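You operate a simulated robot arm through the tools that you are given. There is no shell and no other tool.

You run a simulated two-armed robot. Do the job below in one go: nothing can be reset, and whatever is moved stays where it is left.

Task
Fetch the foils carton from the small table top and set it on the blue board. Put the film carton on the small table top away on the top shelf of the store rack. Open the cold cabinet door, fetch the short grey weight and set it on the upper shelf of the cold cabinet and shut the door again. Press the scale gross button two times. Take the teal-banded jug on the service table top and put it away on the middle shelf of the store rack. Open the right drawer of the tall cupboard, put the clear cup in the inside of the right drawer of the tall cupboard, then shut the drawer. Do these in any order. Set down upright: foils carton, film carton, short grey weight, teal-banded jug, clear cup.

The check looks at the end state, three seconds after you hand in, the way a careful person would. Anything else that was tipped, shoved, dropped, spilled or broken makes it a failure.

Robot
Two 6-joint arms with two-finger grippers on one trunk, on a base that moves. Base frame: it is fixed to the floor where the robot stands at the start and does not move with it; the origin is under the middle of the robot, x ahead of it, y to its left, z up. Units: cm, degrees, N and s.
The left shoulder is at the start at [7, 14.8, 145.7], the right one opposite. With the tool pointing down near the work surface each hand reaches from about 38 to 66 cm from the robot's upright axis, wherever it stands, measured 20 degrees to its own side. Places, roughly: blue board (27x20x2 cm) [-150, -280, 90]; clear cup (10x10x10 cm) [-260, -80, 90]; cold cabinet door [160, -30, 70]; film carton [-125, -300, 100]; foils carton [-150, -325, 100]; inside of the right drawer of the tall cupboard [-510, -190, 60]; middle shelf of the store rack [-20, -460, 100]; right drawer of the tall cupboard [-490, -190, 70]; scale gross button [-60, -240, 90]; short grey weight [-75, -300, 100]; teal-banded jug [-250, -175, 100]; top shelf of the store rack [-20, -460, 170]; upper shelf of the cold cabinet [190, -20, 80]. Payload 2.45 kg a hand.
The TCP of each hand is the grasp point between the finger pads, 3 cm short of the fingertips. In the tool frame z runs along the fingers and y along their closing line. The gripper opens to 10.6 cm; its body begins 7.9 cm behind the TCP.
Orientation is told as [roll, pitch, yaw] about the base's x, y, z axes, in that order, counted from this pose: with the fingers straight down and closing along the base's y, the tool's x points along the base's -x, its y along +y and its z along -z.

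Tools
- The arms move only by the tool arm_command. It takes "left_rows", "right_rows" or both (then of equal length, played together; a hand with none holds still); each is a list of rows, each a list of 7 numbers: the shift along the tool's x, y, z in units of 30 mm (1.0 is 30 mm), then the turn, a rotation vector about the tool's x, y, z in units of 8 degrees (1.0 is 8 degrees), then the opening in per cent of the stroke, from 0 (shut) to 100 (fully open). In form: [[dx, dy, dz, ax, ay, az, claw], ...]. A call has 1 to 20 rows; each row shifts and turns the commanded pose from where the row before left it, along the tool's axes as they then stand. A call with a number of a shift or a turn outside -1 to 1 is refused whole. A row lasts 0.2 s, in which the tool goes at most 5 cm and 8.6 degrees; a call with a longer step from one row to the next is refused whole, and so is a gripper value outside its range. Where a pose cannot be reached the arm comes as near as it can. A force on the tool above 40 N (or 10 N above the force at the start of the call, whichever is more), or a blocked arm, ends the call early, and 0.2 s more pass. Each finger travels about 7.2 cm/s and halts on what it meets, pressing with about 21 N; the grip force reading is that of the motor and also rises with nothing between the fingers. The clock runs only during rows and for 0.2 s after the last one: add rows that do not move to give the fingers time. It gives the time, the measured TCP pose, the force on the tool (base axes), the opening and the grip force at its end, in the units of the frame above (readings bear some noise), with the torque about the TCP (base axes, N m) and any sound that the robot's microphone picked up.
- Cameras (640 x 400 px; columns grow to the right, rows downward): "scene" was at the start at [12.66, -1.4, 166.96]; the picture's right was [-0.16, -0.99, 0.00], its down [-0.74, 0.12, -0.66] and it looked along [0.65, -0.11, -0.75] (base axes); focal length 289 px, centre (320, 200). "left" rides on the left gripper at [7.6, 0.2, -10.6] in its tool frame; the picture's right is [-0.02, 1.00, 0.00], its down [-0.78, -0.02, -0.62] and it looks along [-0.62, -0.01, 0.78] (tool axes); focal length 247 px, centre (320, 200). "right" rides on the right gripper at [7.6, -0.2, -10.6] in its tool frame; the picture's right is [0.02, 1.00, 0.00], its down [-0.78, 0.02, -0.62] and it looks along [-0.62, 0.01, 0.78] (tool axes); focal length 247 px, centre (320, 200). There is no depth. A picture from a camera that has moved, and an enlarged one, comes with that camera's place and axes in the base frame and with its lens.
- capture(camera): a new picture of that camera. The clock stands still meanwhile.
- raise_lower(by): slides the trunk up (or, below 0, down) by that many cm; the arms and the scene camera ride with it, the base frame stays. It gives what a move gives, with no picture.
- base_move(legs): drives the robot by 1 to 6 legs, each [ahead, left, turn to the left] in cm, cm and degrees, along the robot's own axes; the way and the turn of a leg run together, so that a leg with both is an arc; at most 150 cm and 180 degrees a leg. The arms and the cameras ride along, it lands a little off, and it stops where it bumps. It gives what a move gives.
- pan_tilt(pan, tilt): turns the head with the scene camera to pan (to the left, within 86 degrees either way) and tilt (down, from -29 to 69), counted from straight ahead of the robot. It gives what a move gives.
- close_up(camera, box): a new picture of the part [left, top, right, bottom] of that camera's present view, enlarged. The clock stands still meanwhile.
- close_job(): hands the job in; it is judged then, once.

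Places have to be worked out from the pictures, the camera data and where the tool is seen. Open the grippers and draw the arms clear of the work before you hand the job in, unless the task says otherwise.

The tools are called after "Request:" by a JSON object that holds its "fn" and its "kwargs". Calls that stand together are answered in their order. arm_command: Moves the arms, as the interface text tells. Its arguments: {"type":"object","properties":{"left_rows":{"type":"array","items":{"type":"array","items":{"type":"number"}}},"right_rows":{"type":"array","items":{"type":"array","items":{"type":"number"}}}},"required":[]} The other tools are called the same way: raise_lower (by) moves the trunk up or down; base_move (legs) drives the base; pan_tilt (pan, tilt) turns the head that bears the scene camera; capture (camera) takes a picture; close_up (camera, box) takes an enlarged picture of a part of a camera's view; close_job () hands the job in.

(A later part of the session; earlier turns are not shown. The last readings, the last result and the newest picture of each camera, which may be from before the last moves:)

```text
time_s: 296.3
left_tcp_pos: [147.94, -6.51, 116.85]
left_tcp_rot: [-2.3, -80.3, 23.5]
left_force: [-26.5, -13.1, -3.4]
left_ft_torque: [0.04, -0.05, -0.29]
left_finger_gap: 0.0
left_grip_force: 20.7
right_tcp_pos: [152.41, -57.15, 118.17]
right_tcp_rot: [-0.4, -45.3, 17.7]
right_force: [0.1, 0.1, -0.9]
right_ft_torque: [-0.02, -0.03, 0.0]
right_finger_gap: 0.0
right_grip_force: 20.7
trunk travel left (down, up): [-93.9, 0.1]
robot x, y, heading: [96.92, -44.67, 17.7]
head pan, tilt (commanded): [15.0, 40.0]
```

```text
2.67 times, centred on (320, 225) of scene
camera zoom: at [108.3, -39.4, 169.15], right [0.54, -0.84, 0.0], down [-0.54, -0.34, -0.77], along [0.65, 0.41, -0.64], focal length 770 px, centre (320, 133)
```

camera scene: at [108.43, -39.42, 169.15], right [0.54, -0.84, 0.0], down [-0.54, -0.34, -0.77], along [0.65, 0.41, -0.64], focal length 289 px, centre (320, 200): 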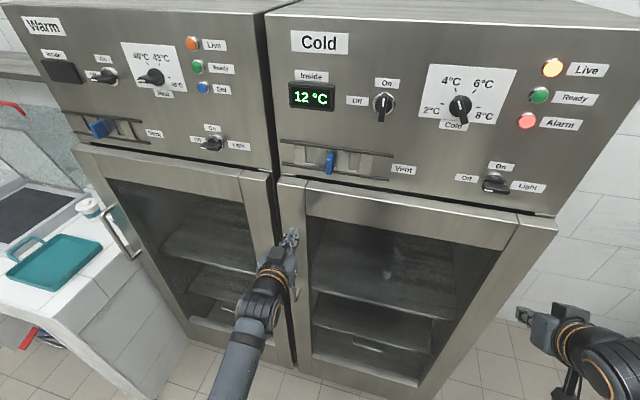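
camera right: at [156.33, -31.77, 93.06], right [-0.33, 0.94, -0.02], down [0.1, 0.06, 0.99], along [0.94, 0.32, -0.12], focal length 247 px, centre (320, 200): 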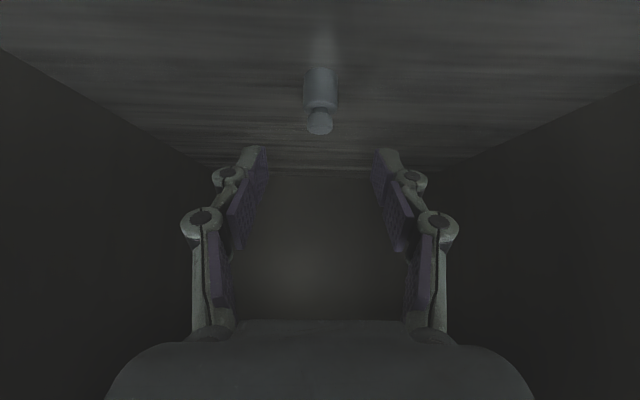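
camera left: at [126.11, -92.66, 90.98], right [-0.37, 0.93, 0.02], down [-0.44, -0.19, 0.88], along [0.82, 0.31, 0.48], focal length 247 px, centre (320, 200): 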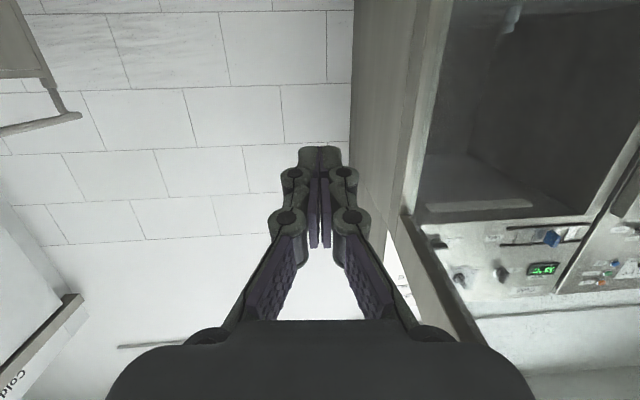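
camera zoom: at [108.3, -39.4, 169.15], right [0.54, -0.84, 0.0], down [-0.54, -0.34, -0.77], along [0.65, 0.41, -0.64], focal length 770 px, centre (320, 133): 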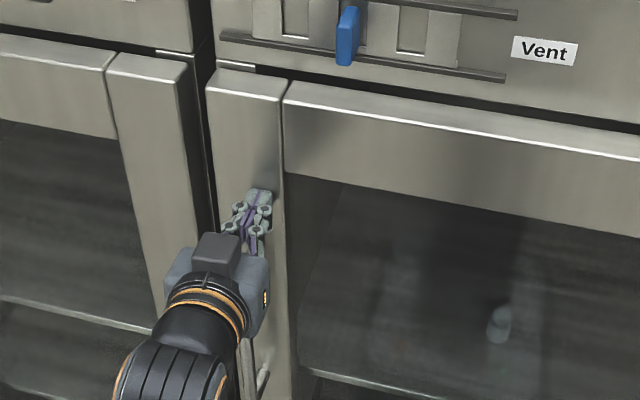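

It's firmly seated (≈30 N reaction), and the weight is visible standing inside. I draw the hand back and back the base off, then check the door.

Request:
{"fn": "arm_command", "kwargs": {"left_rows": [[0.06, 0, -0.5, 0, 0, 0, 0], [0.1, 0, -0.8, 0, 0, 0, 0], [0.1, 0, -0.8, 0, 0, 0, 0], [0, 0, 0, 0, 0, 0, 0]]}}

Request:
{"fn": "base_move", "kwargs": {"legs": [[-60, 0, 0]]}}

Request:
{"fn": "pan_tilt", "kwargs": {"pan": 0, "tilt": 35}}

Request:
{"fn": "capture", "kwargs": {"camera": "scene"}}

Request:
{"fn": "close_up", "kwargs": {"camera": "scene", "box": [220, 110, 420, 310]}}

```text
time_s: 297.3
left_tcp_pos: [142.92, -8.36, 116.74]
left_tcp_rot: [-2.2, -80.2, 23.4]
left_force: [-0.9, 0.3, 0.2]
left_ft_torque: [-0.04, -0.03, -0.02]
left_finger_gap: 0.01
left_grip_force: 20.8
right_tcp_pos: [153.2, -56.81, 117.86]
right_tcp_rot: [-0.5, -44.7, 17.8]
right_force: [-0.5, 0.5, -0.8]
right_ft_torque: [0.01, 0.03, 0.03]
right_finger_gap: 0.0
right_grip_force: 21.3
trunk travel left (down, up): [-93.9, 0.1]
robot x, y, heading: [97.44, -44.85, 17.4]
head pan, tilt (commanded): [15.0, 40.0]
```

```text
time_s: 300.7
left_tcp_pos: [85.26, -26.63, 116.8]
left_tcp_rot: [-2.2, -80.2, 23.8]
left_force: [-0.3, -0.1, -0.4]
left_ft_torque: [-0.03, 0.01, 0.02]
left_finger_gap: 0.02
left_grip_force: 21.5
right_tcp_pos: [95.82, -74.87, 117.85]
right_tcp_rot: [-0.5, -44.8, 18.0]
right_force: [-0.8, 0.1, 0.3]
right_ft_torque: [0.0, 0.0, 0.04]
right_finger_gap: 0.0
right_grip_force: 21.4
trunk travel left (down, up): [-93.9, 0.1]
robot x, y, heading: [39.8, -62.98, 17.9]
head pan, tilt (commanded): [15.0, 40.0]
```

```text
time_s: 301.4
left_tcp_pos: [85.28, -26.68, 116.84]
left_tcp_rot: [-2.2, -80.4, 23.7]
left_force: [0.1, 0.2, -0.5]
left_ft_torque: [-0.01, 0.01, -0.01]
left_finger_gap: 0.0
left_grip_force: 21.5
right_tcp_pos: [95.65, -75.05, 117.97]
right_tcp_rot: [-0.4, -44.9, 18.0]
right_force: [0.4, -0.5, -0.7]
right_ft_torque: [-0.01, 0.0, 0.03]
right_finger_gap: 0.0
right_grip_force: 21.1
trunk travel left (down, up): [-93.9, 0.1]
robot x, y, heading: [40.13, -63.29, 17.7]
head pan, tilt (commanded): [0.0, 35.0]
```

```text
taken
camera scene: at [53.07, -59.09, 169.83], right [0.3, -0.95, 0.0], down [-0.55, -0.17, -0.82], along [0.78, 0.25, -0.57], focal length 289 px, centre (320, 200)
```

scene: 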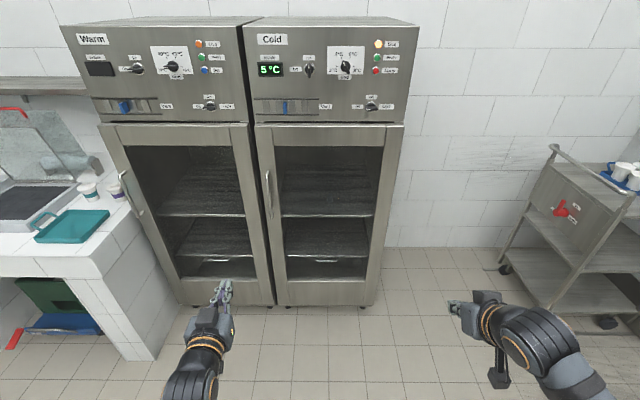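

```text
2.00 times, centred on (320, 210) of scene
camera zoom: at [53.07, -59.09, 169.83], right [0.3, -0.95, 0.0], down [-0.55, -0.17, -0.82], along [0.78, 0.25, -0.57], focal length 577 px, centre (320, 180)
```

zoom: 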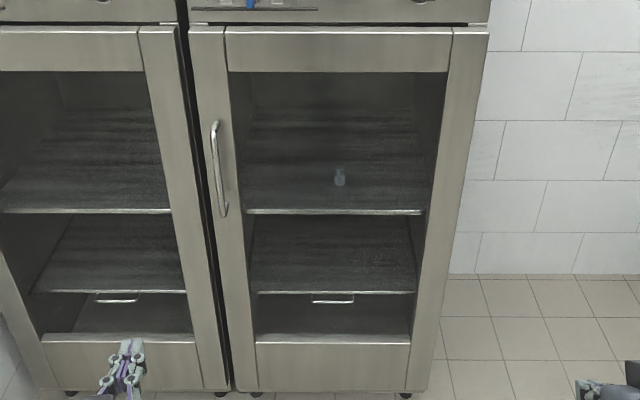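

The cold cabinet is shut (5 °C, door flush) with the weight standing inside. Next: jug and cup at the service tables. I turn around and drive across.

Request:
{"fn": "base_move", "kwargs": {"legs": [[0, 0, 90], [0, 0, 89.5], [120, 0, 0], [70, 0, 0]]}}

Request:
{"fn": "pan_tilt", "kwargs": {"pan": 0, "tilt": 35}}

Request:
{"fn": "capture", "kwargs": {"camera": "scene"}}

```text
time_s: 318.6
left_tcp_pos: [-189.15, -151.97, 116.83]
left_tcp_rot: [-2.3, -80.3, -157.7]
left_force: [0.3, -0.2, 0.1]
left_ft_torque: [0.01, 0.0, 0.0]
left_finger_gap: 0.0
left_grip_force: 20.6
right_tcp_pos: [-198.2, -103.33, 117.96]
right_tcp_rot: [-0.4, -44.9, -163.5]
right_force: [-1.5, -0.1, 0.6]
right_ft_torque: [-0.01, -0.02, 0.0]
right_finger_gap: 0.0
right_grip_force: 20.8
trunk travel left (down, up): [-93.9, 0.1]
robot x, y, heading: [-143.56, -116.48, -163.6]
head pan, tilt (commanded): [0.0, 35.0]
```

```text
time_s: 319.2
left_tcp_pos: [-189.1, -151.77, 116.84]
left_tcp_rot: [-2.3, -80.3, -157.8]
left_force: [0.6, 0.9, -0.6]
left_ft_torque: [0.01, -0.02, 0.02]
left_finger_gap: 0.0
left_grip_force: 21.0
right_tcp_pos: [-198.4, -103.45, 117.87]
right_tcp_rot: [-0.5, -45.0, -163.5]
right_force: [0.1, 0.1, -0.5]
right_ft_torque: [-0.01, 0.02, 0.02]
right_finger_gap: 0.0
right_grip_force: 20.9
trunk travel left (down, up): [-93.9, 0.1]
robot x, y, heading: [-143.12, -116.75, -163.6]
head pan, tilt (commanded): [0.0, 35.0]
```

```text
taken
camera scene: at [-156.4, -120.65, 169.83], right [-0.28, 0.96, 0.0], down [0.55, 0.16, -0.82], along [-0.79, -0.23, -0.57], focal length 289 px, centre (320, 200)
```

scene: 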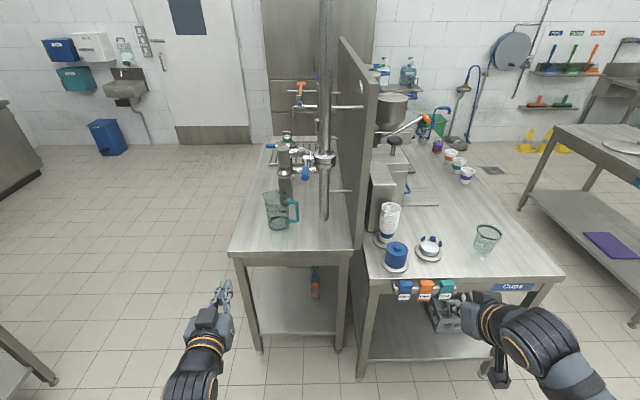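

I now see the jug (handle to its right) on the left table, and the clear cup at the right table's front edge. I zoom in on both.

Request:
{"fn": "close_up", "kwargs": {"camera": "scene", "box": [220, 160, 360, 270]}}

Request:
{"fn": "close_up", "kwargs": {"camera": "scene", "box": [400, 190, 580, 310]}}

Request:
{"fn": "close_up", "kwargs": {"camera": "scene", "box": [220, 0, 420, 150]}}

```text
3.64 times, centred on (290, 215) of scene
camera zoom: at [-156.4, -120.65, 169.83], right [-0.28, 0.96, 0.0], down [0.55, 0.16, -0.82], along [-0.79, -0.23, -0.57], focal length 1049 px, centre (429, 146)
```

zoom: 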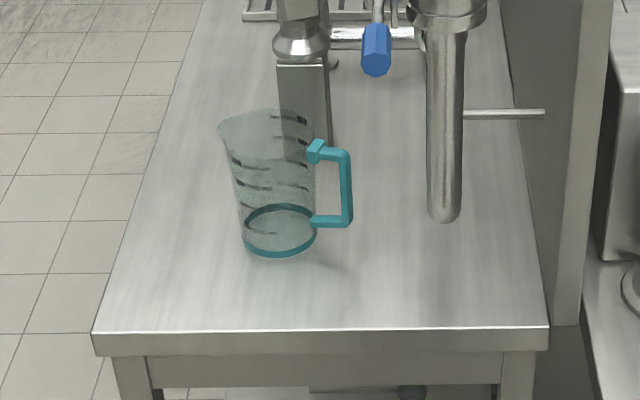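

```text
3.33 times, centred on (490, 250) of scene
camera zoom: at [-156.4, -120.65, 169.83], right [-0.28, 0.96, 0.0], down [0.55, 0.16, -0.82], along [-0.79, -0.23, -0.57], focal length 962 px, centre (-247, 33)
```

zoom: 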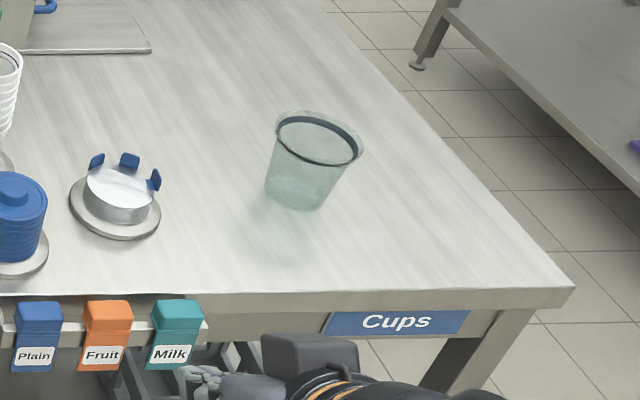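

```text
2.67 times, centred on (320, 75) of scene
camera zoom: at [-156.4, -120.65, 169.83], right [-0.28, 0.96, 0.0], down [0.55, 0.16, -0.82], along [-0.79, -0.23, -0.57], focal length 770 px, centre (320, 533)
```

zoom: 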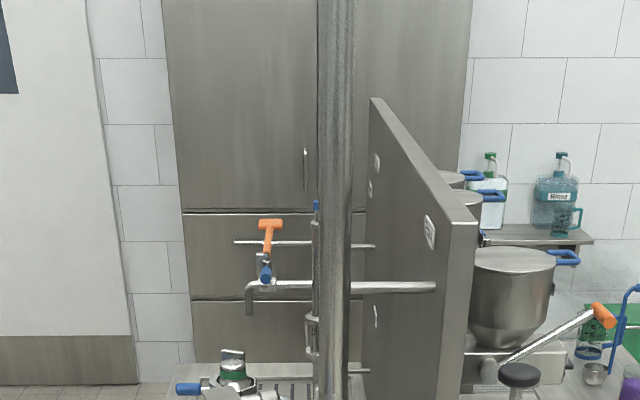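

The jug's handle points right (toward the partition), so I'll grasp its body from the table's left side, with fingers closing along the table's length. I drive around to that side.

Request:
{"fn": "base_move", "kwargs": {"legs": [[0, 95, 0], [96, 0, 0], [0, 0, -90]]}}

Request:
{"fn": "pan_tilt", "kwargs": {"pan": 0, "tilt": 45}}

Request:
{"fn": "capture", "kwargs": {"camera": "scene"}}

```text
time_s: 332.6
left_tcp_pos: [-243.31, -188.19, 116.72]
left_tcp_rot: [-2.4, -80.2, 112.1]
left_force: [-0.3, -0.2, 0.0]
left_ft_torque: [0.02, 0.01, 0.01]
left_finger_gap: 0.01
left_grip_force: 20.9
right_tcp_pos: [-194.59, -179.25, 117.97]
right_tcp_rot: [-0.5, -44.9, 106.3]
right_force: [0.3, -0.3, 0.1]
right_ft_torque: [0.01, 0.01, 0.03]
right_finger_gap: 0.0
right_grip_force: 21.0
trunk travel left (down, up): [-93.9, 0.1]
robot x, y, heading: [-207.89, -234.54, 105.9]
head pan, tilt (commanded): [0.0, 35.0]
```

```text
time_s: 333.3
left_tcp_pos: [-243.23, -188.3, 116.85]
left_tcp_rot: [-2.1, -80.2, 111.9]
left_force: [0.2, -0.7, -1.0]
left_ft_torque: [0.03, 0.0, 0.02]
left_finger_gap: 0.01
left_grip_force: 21.4
right_tcp_pos: [-194.58, -179.18, 117.93]
right_tcp_rot: [-0.4, -44.9, 106.3]
right_force: [0.6, 0.6, -0.3]
right_ft_torque: [0.01, 0.0, -0.04]
right_finger_gap: 0.01
right_grip_force: 21.1
trunk travel left (down, up): [-93.9, 0.1]
robot x, y, heading: [-208.13, -234.67, 106.2]
head pan, tilt (commanded): [0.0, 45.0]
```

```text
taken
camera scene: at [-211.83, -221.96, 168.35], right [0.96, 0.28, 0.0], down [0.2, -0.68, -0.71], along [-0.2, 0.68, -0.71], focal length 289 px, centre (320, 200)
```

scene: 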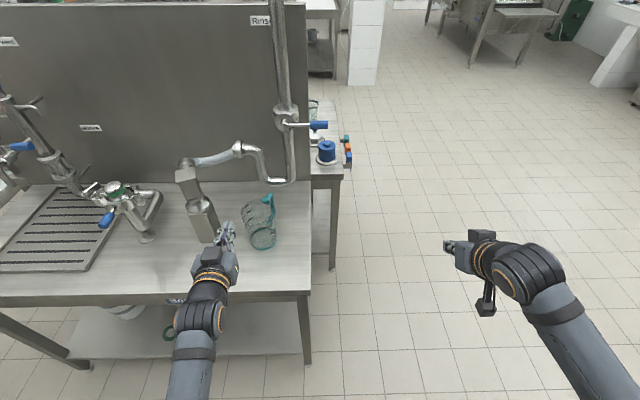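

Now the jug's handle points away from me. I zoom in on the jug.

Request:
{"fn": "close_up", "kwargs": {"camera": "scene", "box": [170, 160, 330, 280]}}

Request:
{"fn": "capture", "kwargs": {"camera": "left"}}

```text
3.33 times, centred on (250, 220) of scene
camera zoom: at [-211.83, -221.96, 168.35], right [0.96, 0.28, 0.0], down [0.2, -0.68, -0.71], along [-0.2, 0.68, -0.71], focal length 962 px, centre (553, 133)
```

zoom: 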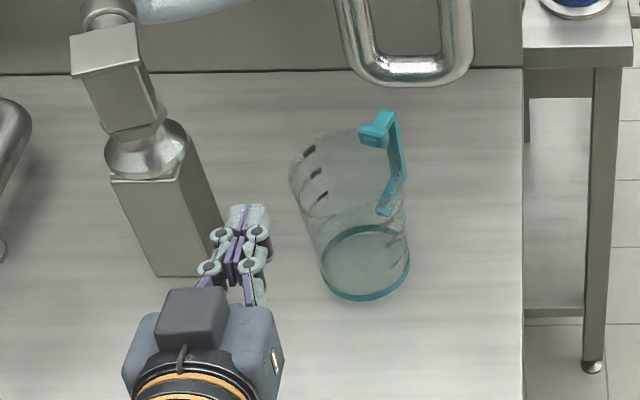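

```text
taken
camera left: at [-239.42, -199.35, 111.13], right [-0.94, -0.34, 0.01], down [0.17, -0.45, 0.88], along [-0.29, 0.83, 0.48], focal length 247 px, centre (320, 200)
```

left: 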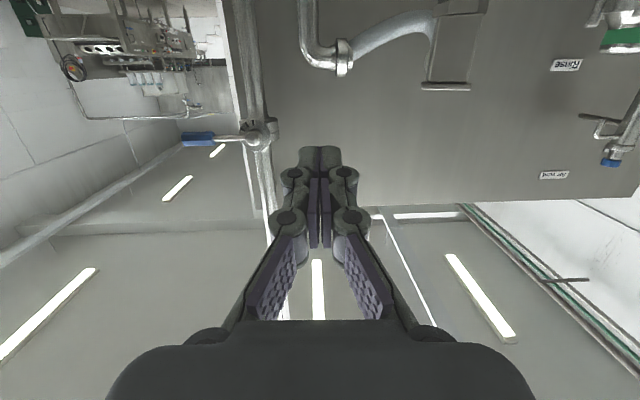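

The jug's body (≈9.6 cm at the base, ≈11.8 at the rim) is too wide for a safe side grip, so I'll pinch its right wall at the rim, one finger inside. I drive 17 cm closer and bring the left hand, half open at 45° tilt, above and behind that wall.

Request:
{"fn": "base_move", "kwargs": {"legs": [[17, 0, 0]]}}

Request:
{"fn": "arm_command", "kwargs": {"left_rows": [[0.592, -0.333, -0.055, 0, 0.73, 0, 20], [0.594, -0.333, 0.005, 0, 0.73, 0, 55], [0.591, -0.333, 0.066, 0, 0.73, 0, 55], [0.581, -0.333, 0.126, 0, 0.73, 0, 55], [0.565, -0.333, 0.184, 0, 0.73, 0, 55], [0.543, -0.333, 0.241, 0, 0.73, 0, 55], [0, 0, 0, 0.26, 0, 0.26, 55], [0, 0, 0, 0.25, 0, 0.25, 55]]}}

Request:
{"fn": "capture", "kwargs": {"camera": "left"}}

Request:
{"fn": "capture", "kwargs": {"camera": "scene"}}

```text
time_s: 334.8
left_tcp_pos: [-247.86, -172.32, 116.96]
left_tcp_rot: [-2.3, -80.4, 112.0]
left_force: [0.3, -1.0, -0.1]
left_ft_torque: [-0.01, -0.01, 0.0]
left_finger_gap: 0.0
left_grip_force: 21.1
right_tcp_pos: [-199.27, -163.43, 118.01]
right_tcp_rot: [-0.4, -45.1, 106.4]
right_force: [-0.4, -0.8, 0.7]
right_ft_torque: [0.0, 0.02, -0.03]
right_finger_gap: 0.0
right_grip_force: 21.2
trunk travel left (down, up): [-93.9, 0.1]
robot x, y, heading: [-212.89, -218.48, 106.0]
head pan, tilt (commanded): [0.0, 45.0]
```

```text
time_s: 335.9
left_tcp_pos: [-246.62, -174.11, 108.1]
left_tcp_rot: [14.2, -53.4, 95.7]
left_force: [0.1, 0.7, 0.1]
left_ft_torque: [-0.01, 0.04, 0.02]
left_finger_gap: 5.83
left_grip_force: 0.1
right_tcp_pos: [-199.23, -163.19, 117.95]
right_tcp_rot: [-0.4, -44.8, 106.2]
right_force: [0.0, 0.3, 0.5]
right_ft_torque: [0.04, -0.01, 0.02]
right_finger_gap: 0.02
right_grip_force: 21.0
trunk travel left (down, up): [-93.9, 0.1]
robot x, y, heading: [-212.68, -218.33, 106.0]
head pan, tilt (commanded): [0.0, 45.0]
stopped in row 5 (left hand): the arm was blocked; the commanded pose is now the measured one
```

```text
taken
camera left: at [-242.9, -186.73, 108.31], right [-0.94, -0.28, 0.16], down [0.17, 0.0, 0.99], along [-0.28, 0.96, 0.04], focal length 247 px, centre (320, 200)
```

left: 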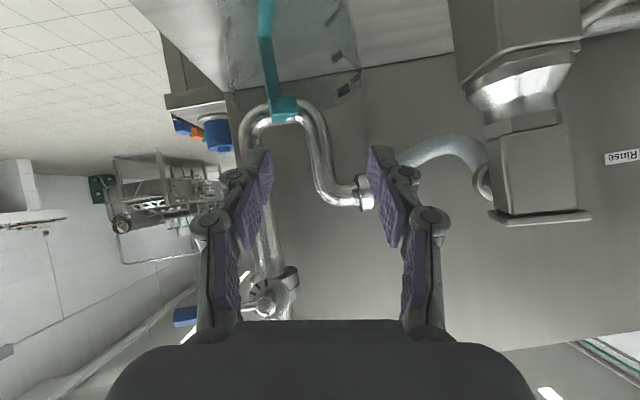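

```text
taken
camera scene: at [-216.44, -205.79, 168.34], right [0.96, 0.28, 0.0], down [0.2, -0.68, -0.71], along [-0.2, 0.68, -0.71], focal length 289 px, centre (320, 200)
```

scene: 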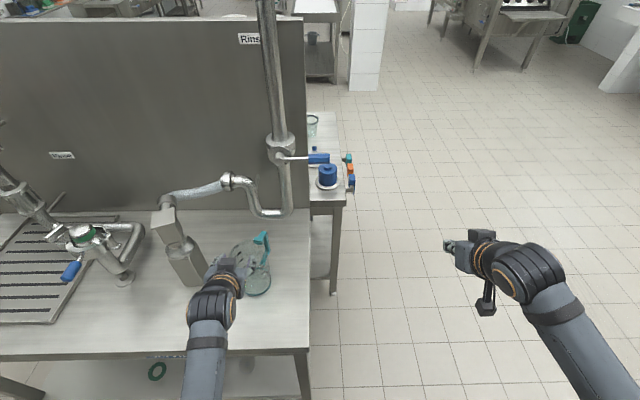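

The arm was blocked because the wrist came too near the shoulder. I back the base 10 cm and re-pose the hand further out, level at 45°.

Request:
{"fn": "base_move", "kwargs": {"legs": [[-10, 0, 0]]}}

Request:
{"fn": "arm_command", "kwargs": {"left_rows": [[-0.239, -0.293, 0.493, 0, 0, -0.645, 55], [-0.239, -0.293, 0.493, 0, 0, -0.645, 55], [-0.262, -0.293, 0.481, 0, 0.605, 0, 55], [-0.262, -0.293, 0.481, 0, 0.605, 0, 55], [-0.318, -0.293, 0.445, 0.318, 0, 0.318, 55], [-0.318, -0.293, 0.445, 0.318, 0, 0.318, 55], [0, 0, 0, 0, 0, 0, 55]]}}

Request:
{"fn": "capture", "kwargs": {"camera": "left"}}

Request:
{"fn": "capture", "kwargs": {"camera": "scene"}}

```text
time_s: 337.0
left_tcp_pos: [-244.03, -183.5, 107.87]
left_tcp_rot: [14.2, -53.1, 96.0]
left_force: [0.7, 0.0, 0.4]
left_ft_torque: [0.03, 0.02, -0.02]
left_finger_gap: 5.83
left_grip_force: 0.0
right_tcp_pos: [-196.69, -172.29, 117.7]
right_tcp_rot: [-0.4, -44.6, 106.3]
right_force: [-0.3, -0.9, 0.0]
right_ft_torque: [0.01, 0.01, -0.03]
right_finger_gap: 0.01
right_grip_force: 20.8
trunk travel left (down, up): [-93.9, 0.1]
robot x, y, heading: [-209.92, -227.97, 106.1]
head pan, tilt (commanded): [0.0, 45.0]
```

```text
time_s: 338.6
left_tcp_pos: [-242.56, -172.8, 106.34]
left_tcp_rot: [-0.1, -44.9, 106.3]
left_force: [0.1, -0.2, -0.1]
left_ft_torque: [0.01, 0.0, -0.07]
left_finger_gap: 5.83
left_grip_force: 0.0
right_tcp_pos: [-196.57, -172.76, 117.96]
right_tcp_rot: [-0.6, -44.9, 106.3]
right_force: [0.0, -0.3, 1.0]
right_ft_torque: [0.0, 0.02, -0.01]
right_finger_gap: 0.0
right_grip_force: 21.0
trunk travel left (down, up): [-93.9, 0.1]
robot x, y, heading: [-209.63, -228.08, 106.2]
head pan, tilt (commanded): [0.0, 45.0]
```

```text
taken
camera left: at [-239.12, -185.33, 108.56], right [-0.96, -0.26, 0.01], down [-0.02, 0.12, 0.99], along [-0.26, 0.96, -0.12], focal length 247 px, centre (320, 200)
```

left: 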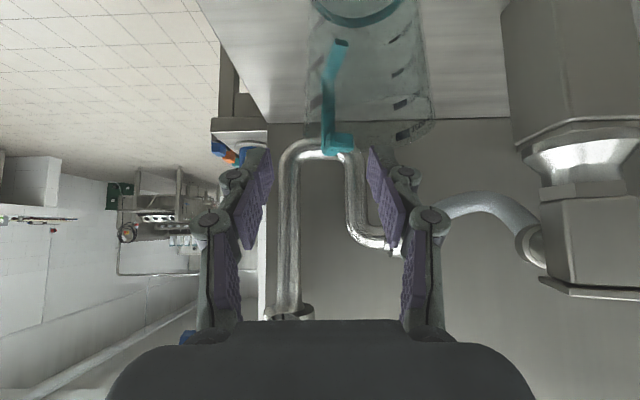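

```text
taken
camera scene: at [-213.77, -215.4, 168.34], right [0.96, 0.28, 0.0], down [0.2, -0.68, -0.71], along [-0.2, 0.68, -0.71], focal length 289 px, centre (320, 200)
```

scene: 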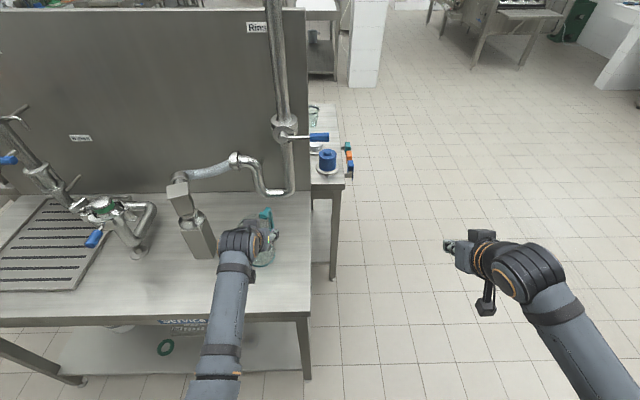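

The view is clean: the jug's right rim wall is 1.3 cm right of the hand's axis, rim z≈99.5. I shift right and advance half the way.

Request:
{"fn": "arm_command", "kwargs": {"left_rows": [[0, -0.43, 0, 0, 0, 0, 55], [0, 0, 0.6, 0, 0, 0, 55], [0, 0, 0.6, 0, 0, 0, 55], [0, 0, 0.6, 0, 0, 0, 55], [0, 0, 0, 0, 0, 0, 55]]}}

Request:
{"fn": "capture", "kwargs": {"camera": "left"}}

Request:
{"fn": "close_up", "kwargs": {"camera": "scene", "box": [190, 180, 330, 290]}}

```text
time_s: 339.8
left_tcp_pos: [-242.27, -168.78, 103.1]
left_tcp_rot: [0.1, -45.5, 106.3]
left_force: [-0.7, 0.7, 16.5]
left_ft_torque: [0.03, 0.61, 0.06]
left_finger_gap: 6.21
left_grip_force: 2.0
right_tcp_pos: [-196.49, -172.88, 118.06]
right_tcp_rot: [-0.3, -45.0, 106.4]
right_force: [-0.8, 1.0, 0.2]
right_ft_torque: [0.0, -0.01, 0.0]
right_finger_gap: 0.0
right_grip_force: 20.7
trunk travel left (down, up): [-93.9, 0.1]
robot x, y, heading: [-210.16, -227.98, 105.8]
head pan, tilt (commanded): [0.0, 45.0]
```

```text
taken
camera left: at [-238.91, -181.32, 105.12], right [-0.96, -0.27, 0.02], down [-0.01, 0.11, 0.99], along [-0.27, 0.96, -0.11], focal length 247 px, centre (320, 200)
```

left: 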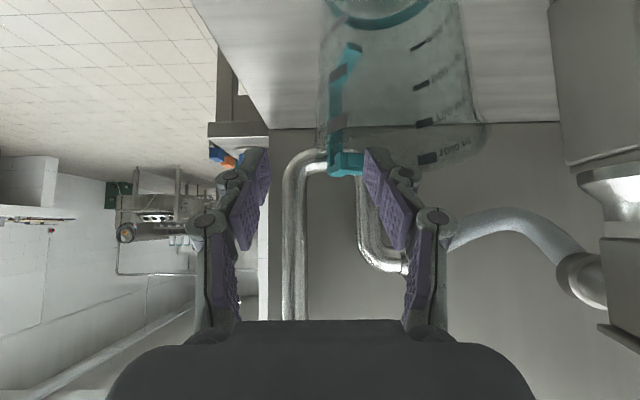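

```text
3.64 times, centred on (260, 235) of scene
camera zoom: at [-213.56, -215.69, 168.4], right [0.96, 0.28, 0.0], down [0.2, -0.68, -0.71], along [-0.2, 0.68, -0.71], focal length 1049 px, centre (538, 73)
```

zoom: 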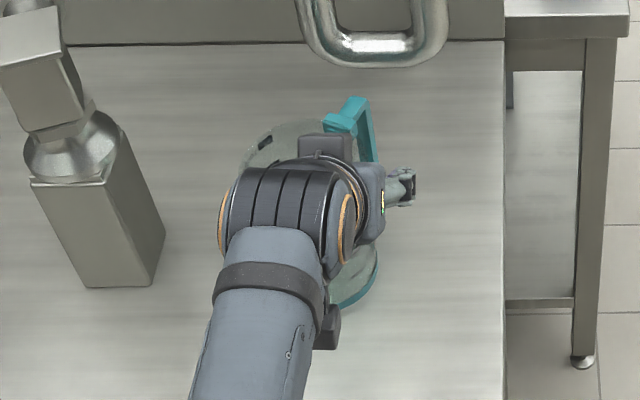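

There's a 16 N contact. I zoom into the gripper view to see what the finger touches.

Request:
{"fn": "close_up", "kwargs": {"camera": "left", "box": [220, 60, 480, 260]}}

```text
2.00 times, centred on (350, 160) of left
camera zoom: at [-238.91, -181.32, 105.12], right [-0.96, -0.27, 0.02], down [-0.01, 0.11, 0.99], along [-0.27, 0.96, -0.11], focal length 494 px, centre (260, 280)
```

zoom: 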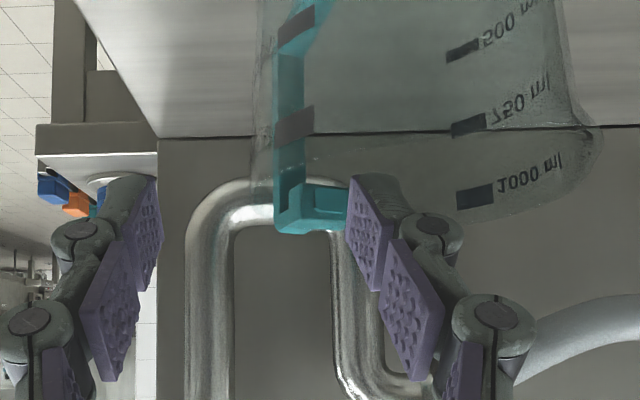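

The torque shows the left fingertip sits on the near-right rim. I lift 2.5 cm, go 4.8 cm further over the mouth, and then will come down vertically.

Request:
{"fn": "arm_command", "kwargs": {"left_rows": [[-0.3, 0, -0.3, 0, 0, 0, 55], [-0.3, 0, -0.3, 0, 0, 0, 55], [-0.57, 0, 0.57, 0, 0, 0, 55], [-0.57, 0, 0.57, 0, 0, 0, 55], [0, 0, 0, 0, 0, 0, 55]]}}

Request:
{"fn": "close_up", "kwargs": {"camera": "left", "box": [220, 0, 480, 260]}}

Request:
{"fn": "close_up", "kwargs": {"camera": "scene", "box": [190, 180, 330, 290]}}

```text
time_s: 341.0
left_tcp_pos: [-243.66, -164.24, 105.11]
left_tcp_rot: [0.0, -45.0, 106.3]
left_force: [0.6, -0.4, 0.7]
left_ft_torque: [0.02, 0.0, -0.04]
left_finger_gap: 5.85
left_grip_force: 0.0
right_tcp_pos: [-196.57, -172.8, 118.02]
right_tcp_rot: [-0.4, -45.1, 106.3]
right_force: [-0.3, -0.8, 0.0]
right_ft_torque: [0.01, 0.01, 0.01]
right_finger_gap: 0.01
right_grip_force: 21.0
trunk travel left (down, up): [-93.9, 0.1]
robot x, y, heading: [-209.63, -227.81, 106.1]
head pan, tilt (commanded): [0.0, 45.0]
```

```text
1.54 times, centred on (350, 130) of left
camera zoom: at [-240.26, -176.75, 107.29], right [-0.96, -0.27, 0.02], down [-0.02, 0.12, 0.99], along [-0.27, 0.96, -0.12], focal length 380 px, centre (274, 308)
```

zoom: 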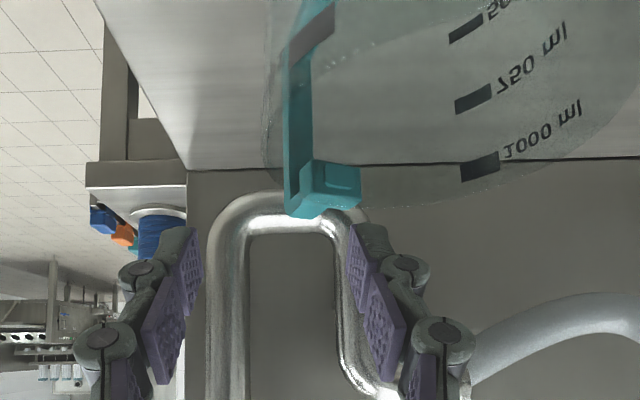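

```text
3.64 times, centred on (260, 235) of scene
camera zoom: at [-213.69, -215.48, 168.35], right [0.96, 0.28, 0.0], down [0.2, -0.68, -0.71], along [-0.2, 0.68, -0.71], focal length 1049 px, centre (538, 73)
```

zoom: 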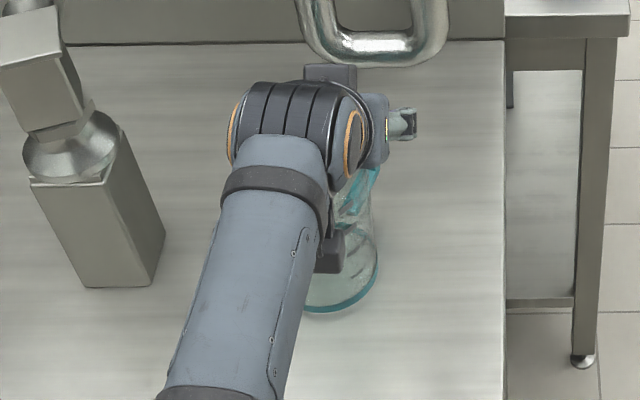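

The right wall is now centred between the open fingers and the TCP is level with the jug's centre. I descend vertically, checking force.

Request:
{"fn": "arm_command", "kwargs": {"left_rows": [[0.236, 0, 0.236, 0, 0, 0, 55], [0.236, 0, 0.236, 0, 0, 0, 55], [0.236, 0, 0.236, 0, 0, 0, 55], [0.236, 0, 0.236, 0, 0, 0, 55], [0, 0, 0, 0, 0, 0, 55]]}}

Request:
{"fn": "close_up", "kwargs": {"camera": "left", "box": [220, 0, 480, 260]}}

```text
time_s: 342.0
left_tcp_pos: [-243.96, -163.56, 103.06]
left_tcp_rot: [0.3, -47.1, 106.0]
left_force: [-1.3, -2.2, 19.6]
left_ft_torque: [-0.04, 0.68, 0.17]
left_finger_gap: 6.31
left_grip_force: 2.7
right_tcp_pos: [-196.48, -172.7, 118.05]
right_tcp_rot: [-0.4, -45.0, 106.2]
right_force: [-0.2, -0.3, 0.3]
right_ft_torque: [-0.01, 0.0, -0.03]
right_finger_gap: 0.01
right_grip_force: 20.8
trunk travel left (down, up): [-93.9, 0.1]
robot x, y, heading: [-210.33, -227.78, 106.4]
head pan, tilt (commanded): [0.0, 45.0]
stopped in row 4 (left hand): the force on the tool passed its limit at 45 N (the readings are from after the stop); the commanded pose is now the measured one
```

```text
1.54 times, centred on (350, 130) of left
camera zoom: at [-240.58, -175.99, 104.73], right [-0.96, -0.26, 0.02], down [0.0, 0.08, 1.0], along [-0.27, 0.96, -0.08], focal length 380 px, centre (274, 308)
```

zoom: 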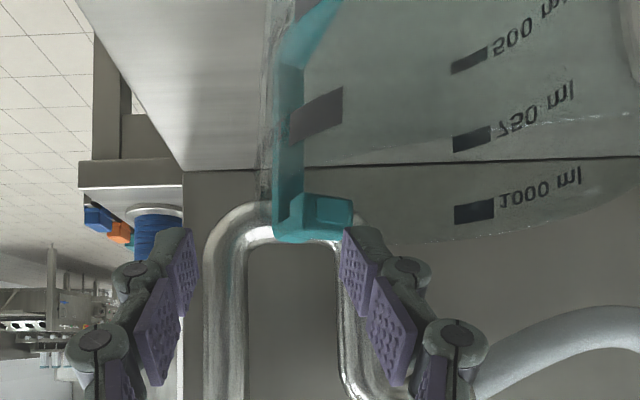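

The fingertip meets the same height anywhere over the mouth, so the jug's top can't be entered. I back off, lower the hand in front of the jug at 64° tilt, fully open, and measure the jug's width from there.

Request:
{"fn": "arm_command", "kwargs": {"left_rows": [[-0.354, 0, -0.354, 0, 0, 0, 55], [-0.354, 0, -0.354, 0, 0, 0, 55], [0.707, 0.5, -0.707, 0, -0.594, 0, 55], [0.646, 0.5, -0.763, 0, -0.594, 0, 55], [0.581, 0.5, -0.814, 0, -0.594, 0, 80], [0.511, 0.5, -0.859, 0, -0.45, 0, 100], [0.804, 0, 0.392, 0, 0, 0, 100], [0.804, 0, 0.392, 0, 0, 0, 100], [0.804, 0, 0.392, 0, 0, 0, 100], [0.804, 0, 0.392, 0, 0, 0, 100], [0.804, 0, 0.392, 0, 0, 0, 100], [0.6, 0, 0.29, 0, 0, 0, 100], [0, 0, 0, 0, 0, 0, 100]]}}

Request:
{"fn": "capture", "kwargs": {"camera": "left"}}

Request:
{"fn": "close_up", "kwargs": {"camera": "scene", "box": [190, 180, 330, 310]}}

```text
time_s: 344.8
left_tcp_pos: [-246.5, -176.71, 89.68]
left_tcp_rot: [0.3, -64.3, 106.0]
left_force: [0.4, 0.6, -0.1]
left_ft_torque: [-0.02, 0.0, 0.0]
left_finger_gap: 10.59
left_grip_force: 0.0
right_tcp_pos: [-196.57, -172.78, 118.01]
right_tcp_rot: [-0.4, -44.8, 106.3]
right_force: [-0.1, 1.2, -1.0]
right_ft_torque: [0.01, 0.03, 0.02]
right_finger_gap: 0.02
right_grip_force: 21.1
trunk travel left (down, up): [-93.9, 0.1]
robot x, y, heading: [-209.89, -227.75, 106.2]
head pan, tilt (commanded): [0.0, 45.0]
```

```text
taken
camera left: at [-243.04, -189.18, 87.51], right [-0.96, -0.27, 0.02], down [0.08, -0.21, 0.98], along [-0.26, 0.94, 0.22], focal length 247 px, centre (320, 200)
```

left: 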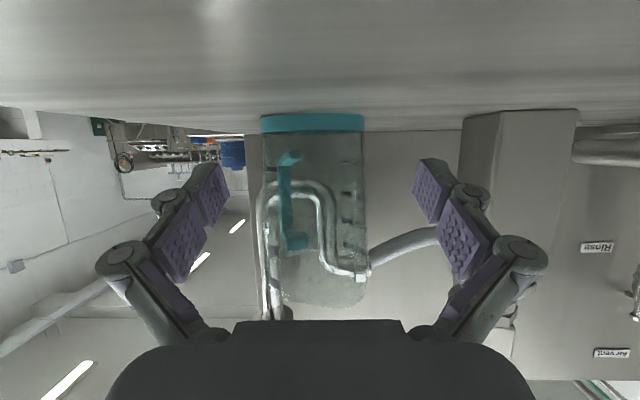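

```text
3.08 times, centred on (260, 245) of scene
camera zoom: at [-213.74, -215.4, 168.35], right [0.96, 0.28, 0.0], down [0.2, -0.68, -0.71], along [-0.2, 0.68, -0.71], focal length 888 px, centre (505, 62)
```

zoom: 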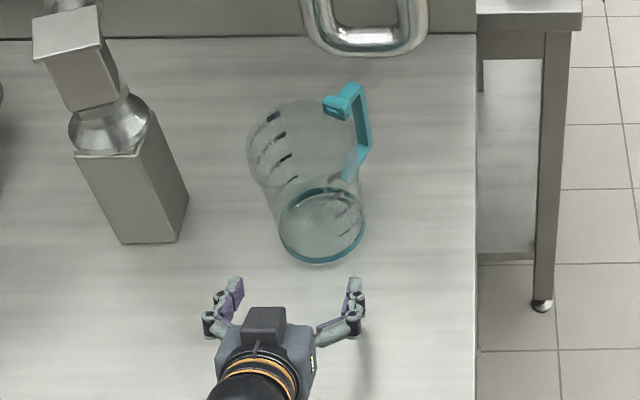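

From here the jug measures only ≈9.0–9.4 cm wide (service table top z≈85.2), so a side grip fits. I raise 1.5 cm, shift 0.65 cm right and advance around the jug.

Request:
{"fn": "arm_command", "kwargs": {"left_rows": [[-0.45, -0.22, -0.219, 0, 0, 0, 100], [-0.354, 0, 0.726, 0, 0, 0, 100], [-0.354, 0, 0.726, 0, 0, 0, 100], [0, 0, 0, 0, 0, 0, 100]]}}

Request:
{"fn": "capture", "kwargs": {"camera": "left"}}

Request:
{"fn": "close_up", "kwargs": {"camera": "scene", "box": [190, 180, 330, 310]}}

```text
time_s: 345.8
left_tcp_pos: [-247.45, -172.0, 90.66]
left_tcp_rot: [0.4, -64.4, 106.0]
left_force: [-0.3, -0.5, 0.3]
left_ft_torque: [0.0, 0.03, -0.01]
left_finger_gap: 10.61
left_grip_force: 0.0
left hand out of reach, approached as far as the arm can: row 1
right_tcp_pos: [-196.63, -172.69, 118.01]
right_tcp_rot: [-0.5, -45.0, 106.3]
right_force: [-0.1, 0.7, -0.3]
right_ft_torque: [0.03, -0.01, 0.0]
right_finger_gap: 0.01
right_grip_force: 20.4
trunk travel left (down, up): [-93.9, 0.1]
robot x, y, heading: [-210.08, -227.85, 106.0]
head pan, tilt (commanded): [0.0, 45.0]
```

```text
taken
camera left: at [-244.06, -184.5, 88.49], right [-0.96, -0.27, 0.02], down [0.08, -0.21, 0.97], along [-0.26, 0.94, 0.22], focal length 247 px, centre (320, 200)
```

left: 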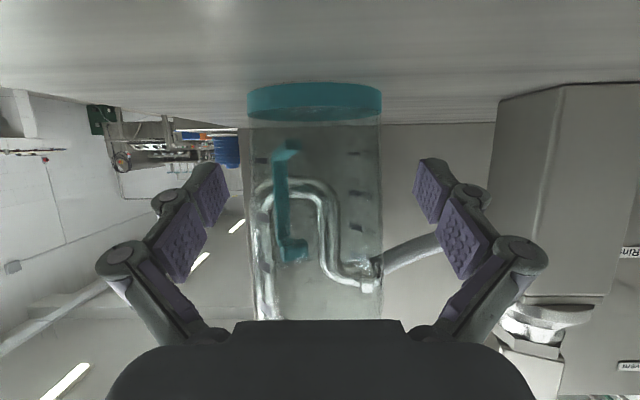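

```text
3.08 times, centred on (260, 245) of scene
camera zoom: at [-213.7, -215.5, 168.36], right [0.96, 0.28, 0.0], down [0.2, -0.68, -0.71], along [-0.2, 0.68, -0.71], focal length 888 px, centre (505, 62)
```

zoom: 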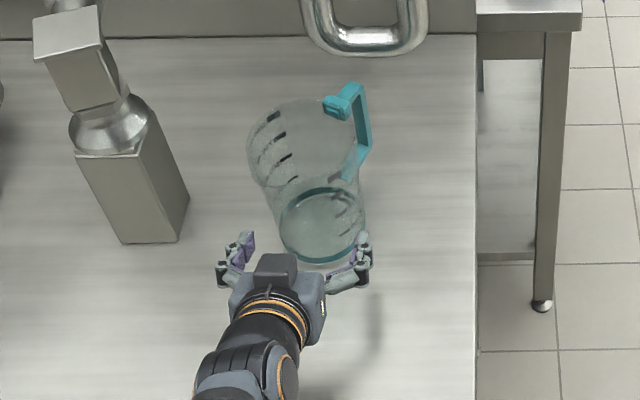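

Aligned within a few millimetres. I advance the remaining 5.8 cm so the pads straddle the jug's middle.

Request:
{"fn": "arm_command", "kwargs": {"left_rows": [[-0.21, -0.08, 0.435, 0, 0, 0, 100], [-0.21, 0, 0.435, 0, 0, 0, 100], [-0.21, 0, 0.435, 0, 0, 0, 100], [-0.21, 0, 0.435, 0, 0, 0, 100], [0, 0, 0, 0, 0, 0, 100]]}}

Request:
{"fn": "capture", "kwargs": {"camera": "left"}}

Request:
{"fn": "close_up", "kwargs": {"camera": "scene", "box": [190, 180, 330, 310]}}

```text
time_s: 347.0
left_tcp_pos: [-248.21, -167.14, 91.51]
left_tcp_rot: [0.4, -64.3, 106.0]
left_force: [0.5, 0.1, 0.4]
left_ft_torque: [0.01, 0.0, 0.01]
left_finger_gap: 10.59
left_grip_force: 0.0
left hand out of reach, approached as far as the arm can: row 3, 4
right_tcp_pos: [-196.6, -172.65, 117.92]
right_tcp_rot: [-0.3, -44.9, 106.3]
right_force: [0.6, 0.6, -0.3]
right_ft_torque: [-0.01, -0.01, 0.0]
right_finger_gap: 0.03
right_grip_force: 21.0
trunk travel left (down, up): [-93.9, 0.1]
robot x, y, heading: [-209.94, -227.91, 106.1]
head pan, tilt (commanded): [0.0, 45.0]
```

```text
taken
camera left: at [-244.77, -179.58, 89.46], right [-0.96, -0.27, 0.02], down [0.08, -0.21, 0.98], along [-0.26, 0.94, 0.22], focal length 247 px, centre (320, 200)
```

left: 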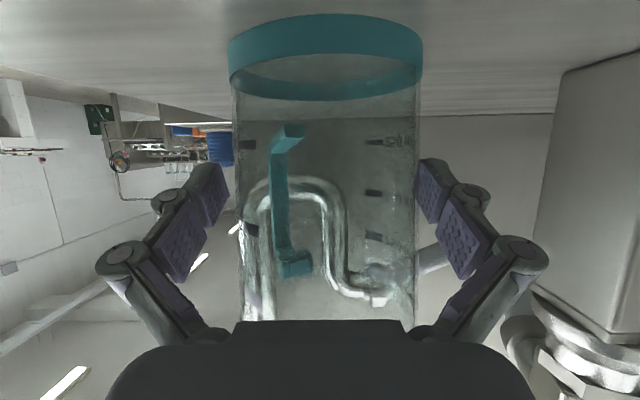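

```text
3.08 times, centred on (260, 245) of scene
camera zoom: at [-213.74, -215.35, 168.34], right [0.96, 0.28, 0.0], down [0.2, -0.68, -0.71], along [-0.2, 0.68, -0.71], focal length 888 px, centre (505, 62)
```

zoom: 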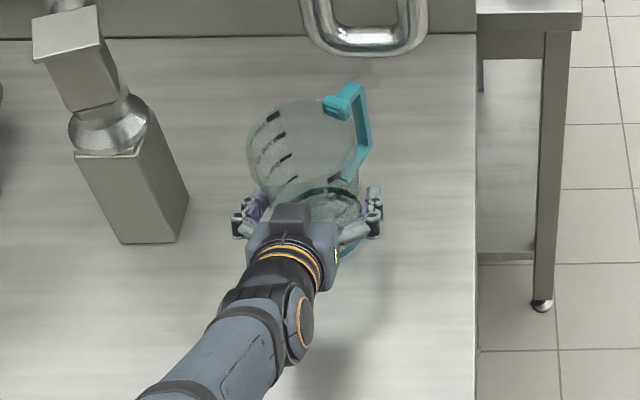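

The jug is between the pads (arm at full stretch). I creep the base 1 cm forward for a centred grip and close the gripper.

Request:
{"fn": "base_move", "kwargs": {"legs": [[1, 0, 0]]}}

Request:
{"fn": "arm_command", "kwargs": {"left_rows": [[0, 0, 0, 0, 0, 0, 85], [0, 0, 0, 0, 0, 0, 60], [0, 0, 0, 0, 0, 0, 30], [0, 0, 0, 0, 0, 0, 0], [0, 0, 0, 0, 0, 0, 0], [0, 0, 0, 0, 0, 0, 0]]}}

Request:
{"fn": "capture", "kwargs": {"camera": "left"}}

```text
time_s: 347.8
left_tcp_pos: [-248.47, -166.49, 91.88]
left_tcp_rot: [0.3, -64.4, 106.1]
left_force: [-0.6, -0.8, -0.1]
left_ft_torque: [0.03, -0.01, 0.01]
left_finger_gap: 10.61
left_grip_force: 0.1
right_tcp_pos: [-196.84, -171.9, 118.12]
right_tcp_rot: [-0.5, -45.2, 106.2]
right_force: [-0.5, -1.2, -0.3]
right_ft_torque: [0.05, 0.0, -0.02]
right_finger_gap: 0.0
right_grip_force: 20.9
trunk travel left (down, up): [-93.9, 0.1]
robot x, y, heading: [-210.35, -226.81, 106.1]
head pan, tilt (commanded): [0.0, 45.0]
```

```text
time_s: 349.2
left_tcp_pos: [-248.45, -166.13, 91.82]
left_tcp_rot: [0.2, -64.4, 105.9]
left_force: [-1.2, 2.3, 8.6]
left_ft_torque: [0.12, -0.02, 0.0]
left_finger_gap: 9.72
left_grip_force: 21.3
right_tcp_pos: [-196.79, -171.67, 118.08]
right_tcp_rot: [-0.5, -44.9, 106.3]
right_force: [0.3, -0.1, 0.4]
right_ft_torque: [0.0, 0.0, 0.03]
right_finger_gap: 0.03
right_grip_force: 21.1
trunk travel left (down, up): [-93.9, 0.1]
robot x, y, heading: [-210.43, -227.12, 106.2]
head pan, tilt (commanded): [0.0, 45.0]
```

```text
taken
camera left: at [-245.05, -178.61, 89.54], right [-0.96, -0.27, 0.02], down [0.08, -0.21, 0.97], along [-0.26, 0.94, 0.22], focal length 247 px, centre (320, 200)
```

left: 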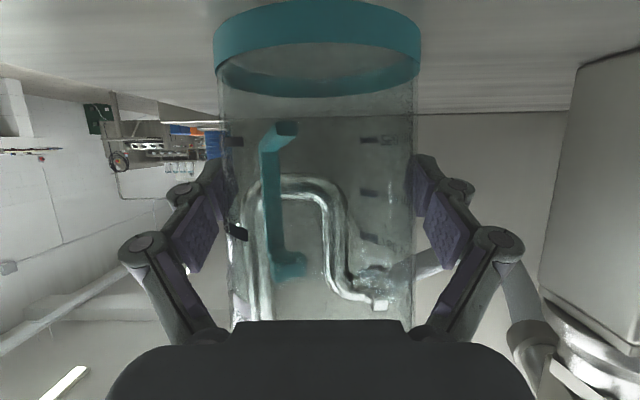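

Gripped (gap 9.7). I lift 2 cm and check.

Request:
{"fn": "arm_command", "kwargs": {"left_rows": [[-0.3, 0, -0.146, 0, 0, 0, 0], [-0.3, 0, -0.146, 0, 0, 0, 0], [0, 0, 0, 0, 0, 0, 0]]}}

Request:
{"fn": "capture", "kwargs": {"camera": "left"}}

Request:
{"fn": "close_up", "kwargs": {"camera": "scene", "box": [190, 180, 330, 310]}}

```text
time_s: 350.0
left_tcp_pos: [-248.37, -166.16, 93.61]
left_tcp_rot: [0.3, -64.2, 105.9]
left_force: [0.4, 0.7, -1.1]
left_ft_torque: [-0.01, -0.03, 0.03]
left_finger_gap: 9.71
left_grip_force: 21.1
right_tcp_pos: [-196.98, -171.6, 118.01]
right_tcp_rot: [-0.4, -44.9, 106.3]
right_force: [0.0, 0.0, -1.3]
right_ft_torque: [-0.02, -0.02, 0.0]
right_finger_gap: 0.0
right_grip_force: 21.0
trunk travel left (down, up): [-93.9, 0.1]
robot x, y, heading: [-210.44, -226.98, 105.9]
head pan, tilt (commanded): [0.0, 45.0]
```

```text
taken
camera left: at [-245.01, -178.63, 91.4], right [-0.96, -0.27, 0.02], down [0.08, -0.2, 0.98], along [-0.26, 0.94, 0.22], focal length 247 px, centre (320, 200)
```

left: 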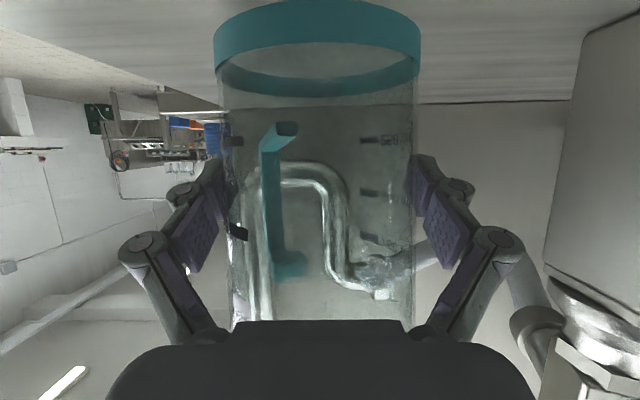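

```text
3.08 times, centred on (260, 245) of scene
camera zoom: at [-214.03, -214.32, 168.33], right [0.96, 0.28, 0.0], down [0.2, -0.68, -0.71], along [-0.2, 0.68, -0.71], focal length 888 px, centre (505, 62)
```

zoom: 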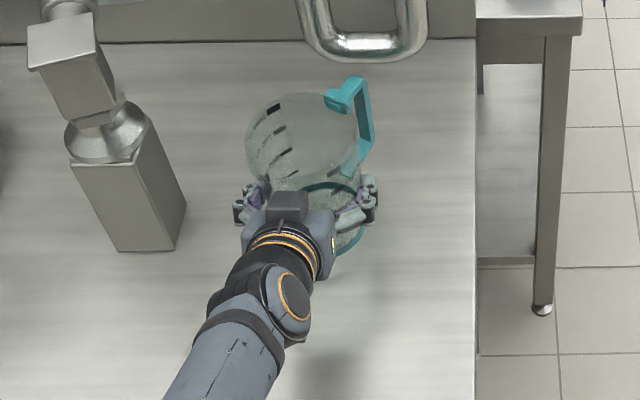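

The jug is lifted cleanly (≈0.1 kg). I raise it 13 cm and fold the right hand into a compact straight-down pose.

Request:
{"fn": "arm_command", "kwargs": {"left_rows": [[-0.354, 0, -0.172, 0, 0, 0, 0], [-0.354, 0, -0.172, 0, 0, 0, 0], [-0.354, 0, -0.172, 0, 0, 0, 0], [-0.354, 0, -0.172, 0, 0, 0, 0], [-0.354, 0, -0.172, 0, 0, 0, 0], [-0.354, 0, -0.172, 0, 0, 0, 0], [-0.354, 0, -0.172, 0, 0, 0, 0], [-0.354, 0, -0.172, 0, 0, 0, 0], [-0.354, 0, -0.172, 0, 0, 0, 0], [-0.354, 0, -0.172, 0, 0, 0, 0], [-0.354, 0, -0.172, 0, 0, 0, 0], [0, 0, 0, 0, 0, 0, 0], [0, 0, 0, 0, 0, 0, 0], [0, 0, 0, 0, 0, 0, 0]], "right_rows": [[0.66, 0, 0.66, 0, 0, 0, 0], [0.66, 0, 0.66, 0, 0, 0, 0], [0.66, 0, 0.66, 0, 0, 0, 0], [0.66, 0, 0.66, 0, 0, 0, 0], [0.66, 0, 0.66, 0, 0, 0, 0], [0.313, 0.44, -0.313, 0, 0.94, 0, 0], [0.352, 0.44, -0.27, 0, 0.94, 0, 0], [0.384, 0.44, -0.222, 0, 0.94, 0, 0], [0.41, 0.44, -0.17, 0, 0.94, 0, 0], [0.428, 0.44, -0.115, 0, 0.94, 0, 0], [0.44, 0.44, -0.058, 0, 0.92, 0, 0], [0.89, 0, 0, 0, 0, 0, 0], [0.89, 0, 0, 0, 0, 0, 0], [0.8, 0, 0, 0, 0, 0, 0]]}}

Request:
{"fn": "capture", "kwargs": {"camera": "scene"}}

```text
time_s: 353.0
left_tcp_pos: [-247.87, -165.94, 105.43]
left_tcp_rot: [0.1, -64.3, 106.0]
left_force: [0.2, 0.2, -0.3]
left_ft_torque: [-0.04, 0.0, -0.01]
left_finger_gap: 9.72
left_grip_force: 21.0
left hand out of reach, approached as far as the arm can: row 1, 2, 3, 4
right_tcp_pos: [-200.03, -189.06, 103.87]
right_tcp_rot: [-0.3, 0.1, 105.9]
right_force: [0.3, 0.0, 0.6]
right_ft_torque: [0.01, -0.03, 0.02]
right_finger_gap: 0.0
right_grip_force: 20.6
trunk travel left (down, up): [-93.9, 0.1]
robot x, y, heading: [-210.32, -226.7, 106.1]
head pan, tilt (commanded): [0.0, 45.0]
```

```text
taken
camera scene: at [-214.08, -214.46, 168.35], right [0.96, 0.28, 0.0], down [0.2, -0.68, -0.71], along [-0.2, 0.68, -0.71], focal length 289 px, centre (320, 200)
```

scene: 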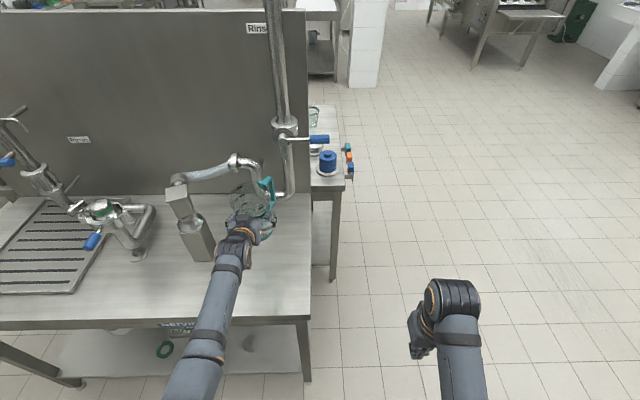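

The jug is up at z≈99 (bottom). I move away from the table diagonally (clear of the faucet and of the small table's corner) and draw the jug in 10 cm.

Request:
{"fn": "base_move", "kwargs": {"legs": [[-14, 8, 0], [-12, 25, 0]]}}

Request:
{"fn": "arm_command", "kwargs": {"left_rows": [[0.365, 0, -0.749, 0, 0, 0, 0], [0.365, 0, -0.749, 0, 0, 0, 0], [0.365, 0, -0.749, 0, 0, 0, 0], [0.365, 0, -0.749, 0, 0, 0, 0]]}}

Request:
{"fn": "capture", "kwargs": {"camera": "scene"}}

```text
time_s: 355.9
left_tcp_pos: [-272.18, -199.84, 105.34]
left_tcp_rot: [0.4, -64.4, 105.8]
left_force: [0.0, 0.1, -1.8]
left_ft_torque: [0.0, 0.04, 0.02]
left_finger_gap: 9.7
left_grip_force: 21.4
right_tcp_pos: [-224.5, -222.88, 103.79]
right_tcp_rot: [-0.3, 0.1, 106.0]
right_force: [-0.3, 0.4, 0.0]
right_ft_torque: [-0.04, 0.0, 0.01]
right_finger_gap: 0.0
right_grip_force: 21.4
trunk travel left (down, up): [-93.9, 0.1]
robot x, y, heading: [-234.86, -261.09, 106.1]
head pan, tilt (commanded): [0.0, 45.0]
```

```text
time_s: 356.9
left_tcp_pos: [-269.56, -209.59, 105.43]
left_tcp_rot: [0.3, -64.3, 106.0]
left_force: [0.1, -0.7, -1.8]
left_ft_torque: [0.01, -0.02, -0.03]
left_finger_gap: 9.74
left_grip_force: 20.9
right_tcp_pos: [-224.59, -222.94, 103.95]
right_tcp_rot: [-0.3, 0.0, 106.0]
right_force: [0.3, -0.6, 0.1]
right_ft_torque: [0.01, -0.01, 0.03]
right_finger_gap: 0.01
right_grip_force: 20.8
trunk travel left (down, up): [-93.9, 0.1]
robot x, y, heading: [-234.91, -260.9, 106.2]
head pan, tilt (commanded): [0.0, 45.0]
```

```text
taken
camera scene: at [-238.64, -248.51, 168.36], right [0.96, 0.28, 0.0], down [0.2, -0.68, -0.71], along [-0.2, 0.68, -0.71], focal length 289 px, centre (320, 200)
```

scene: 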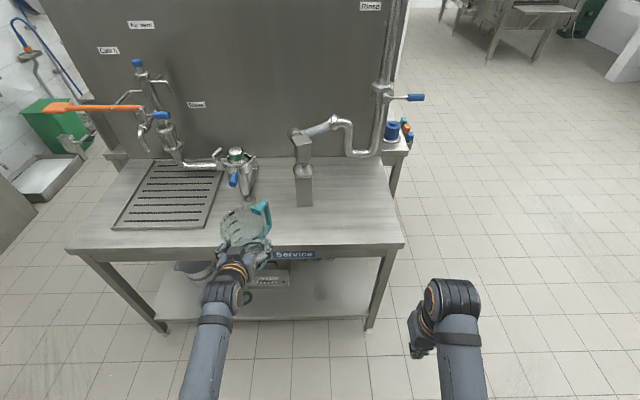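

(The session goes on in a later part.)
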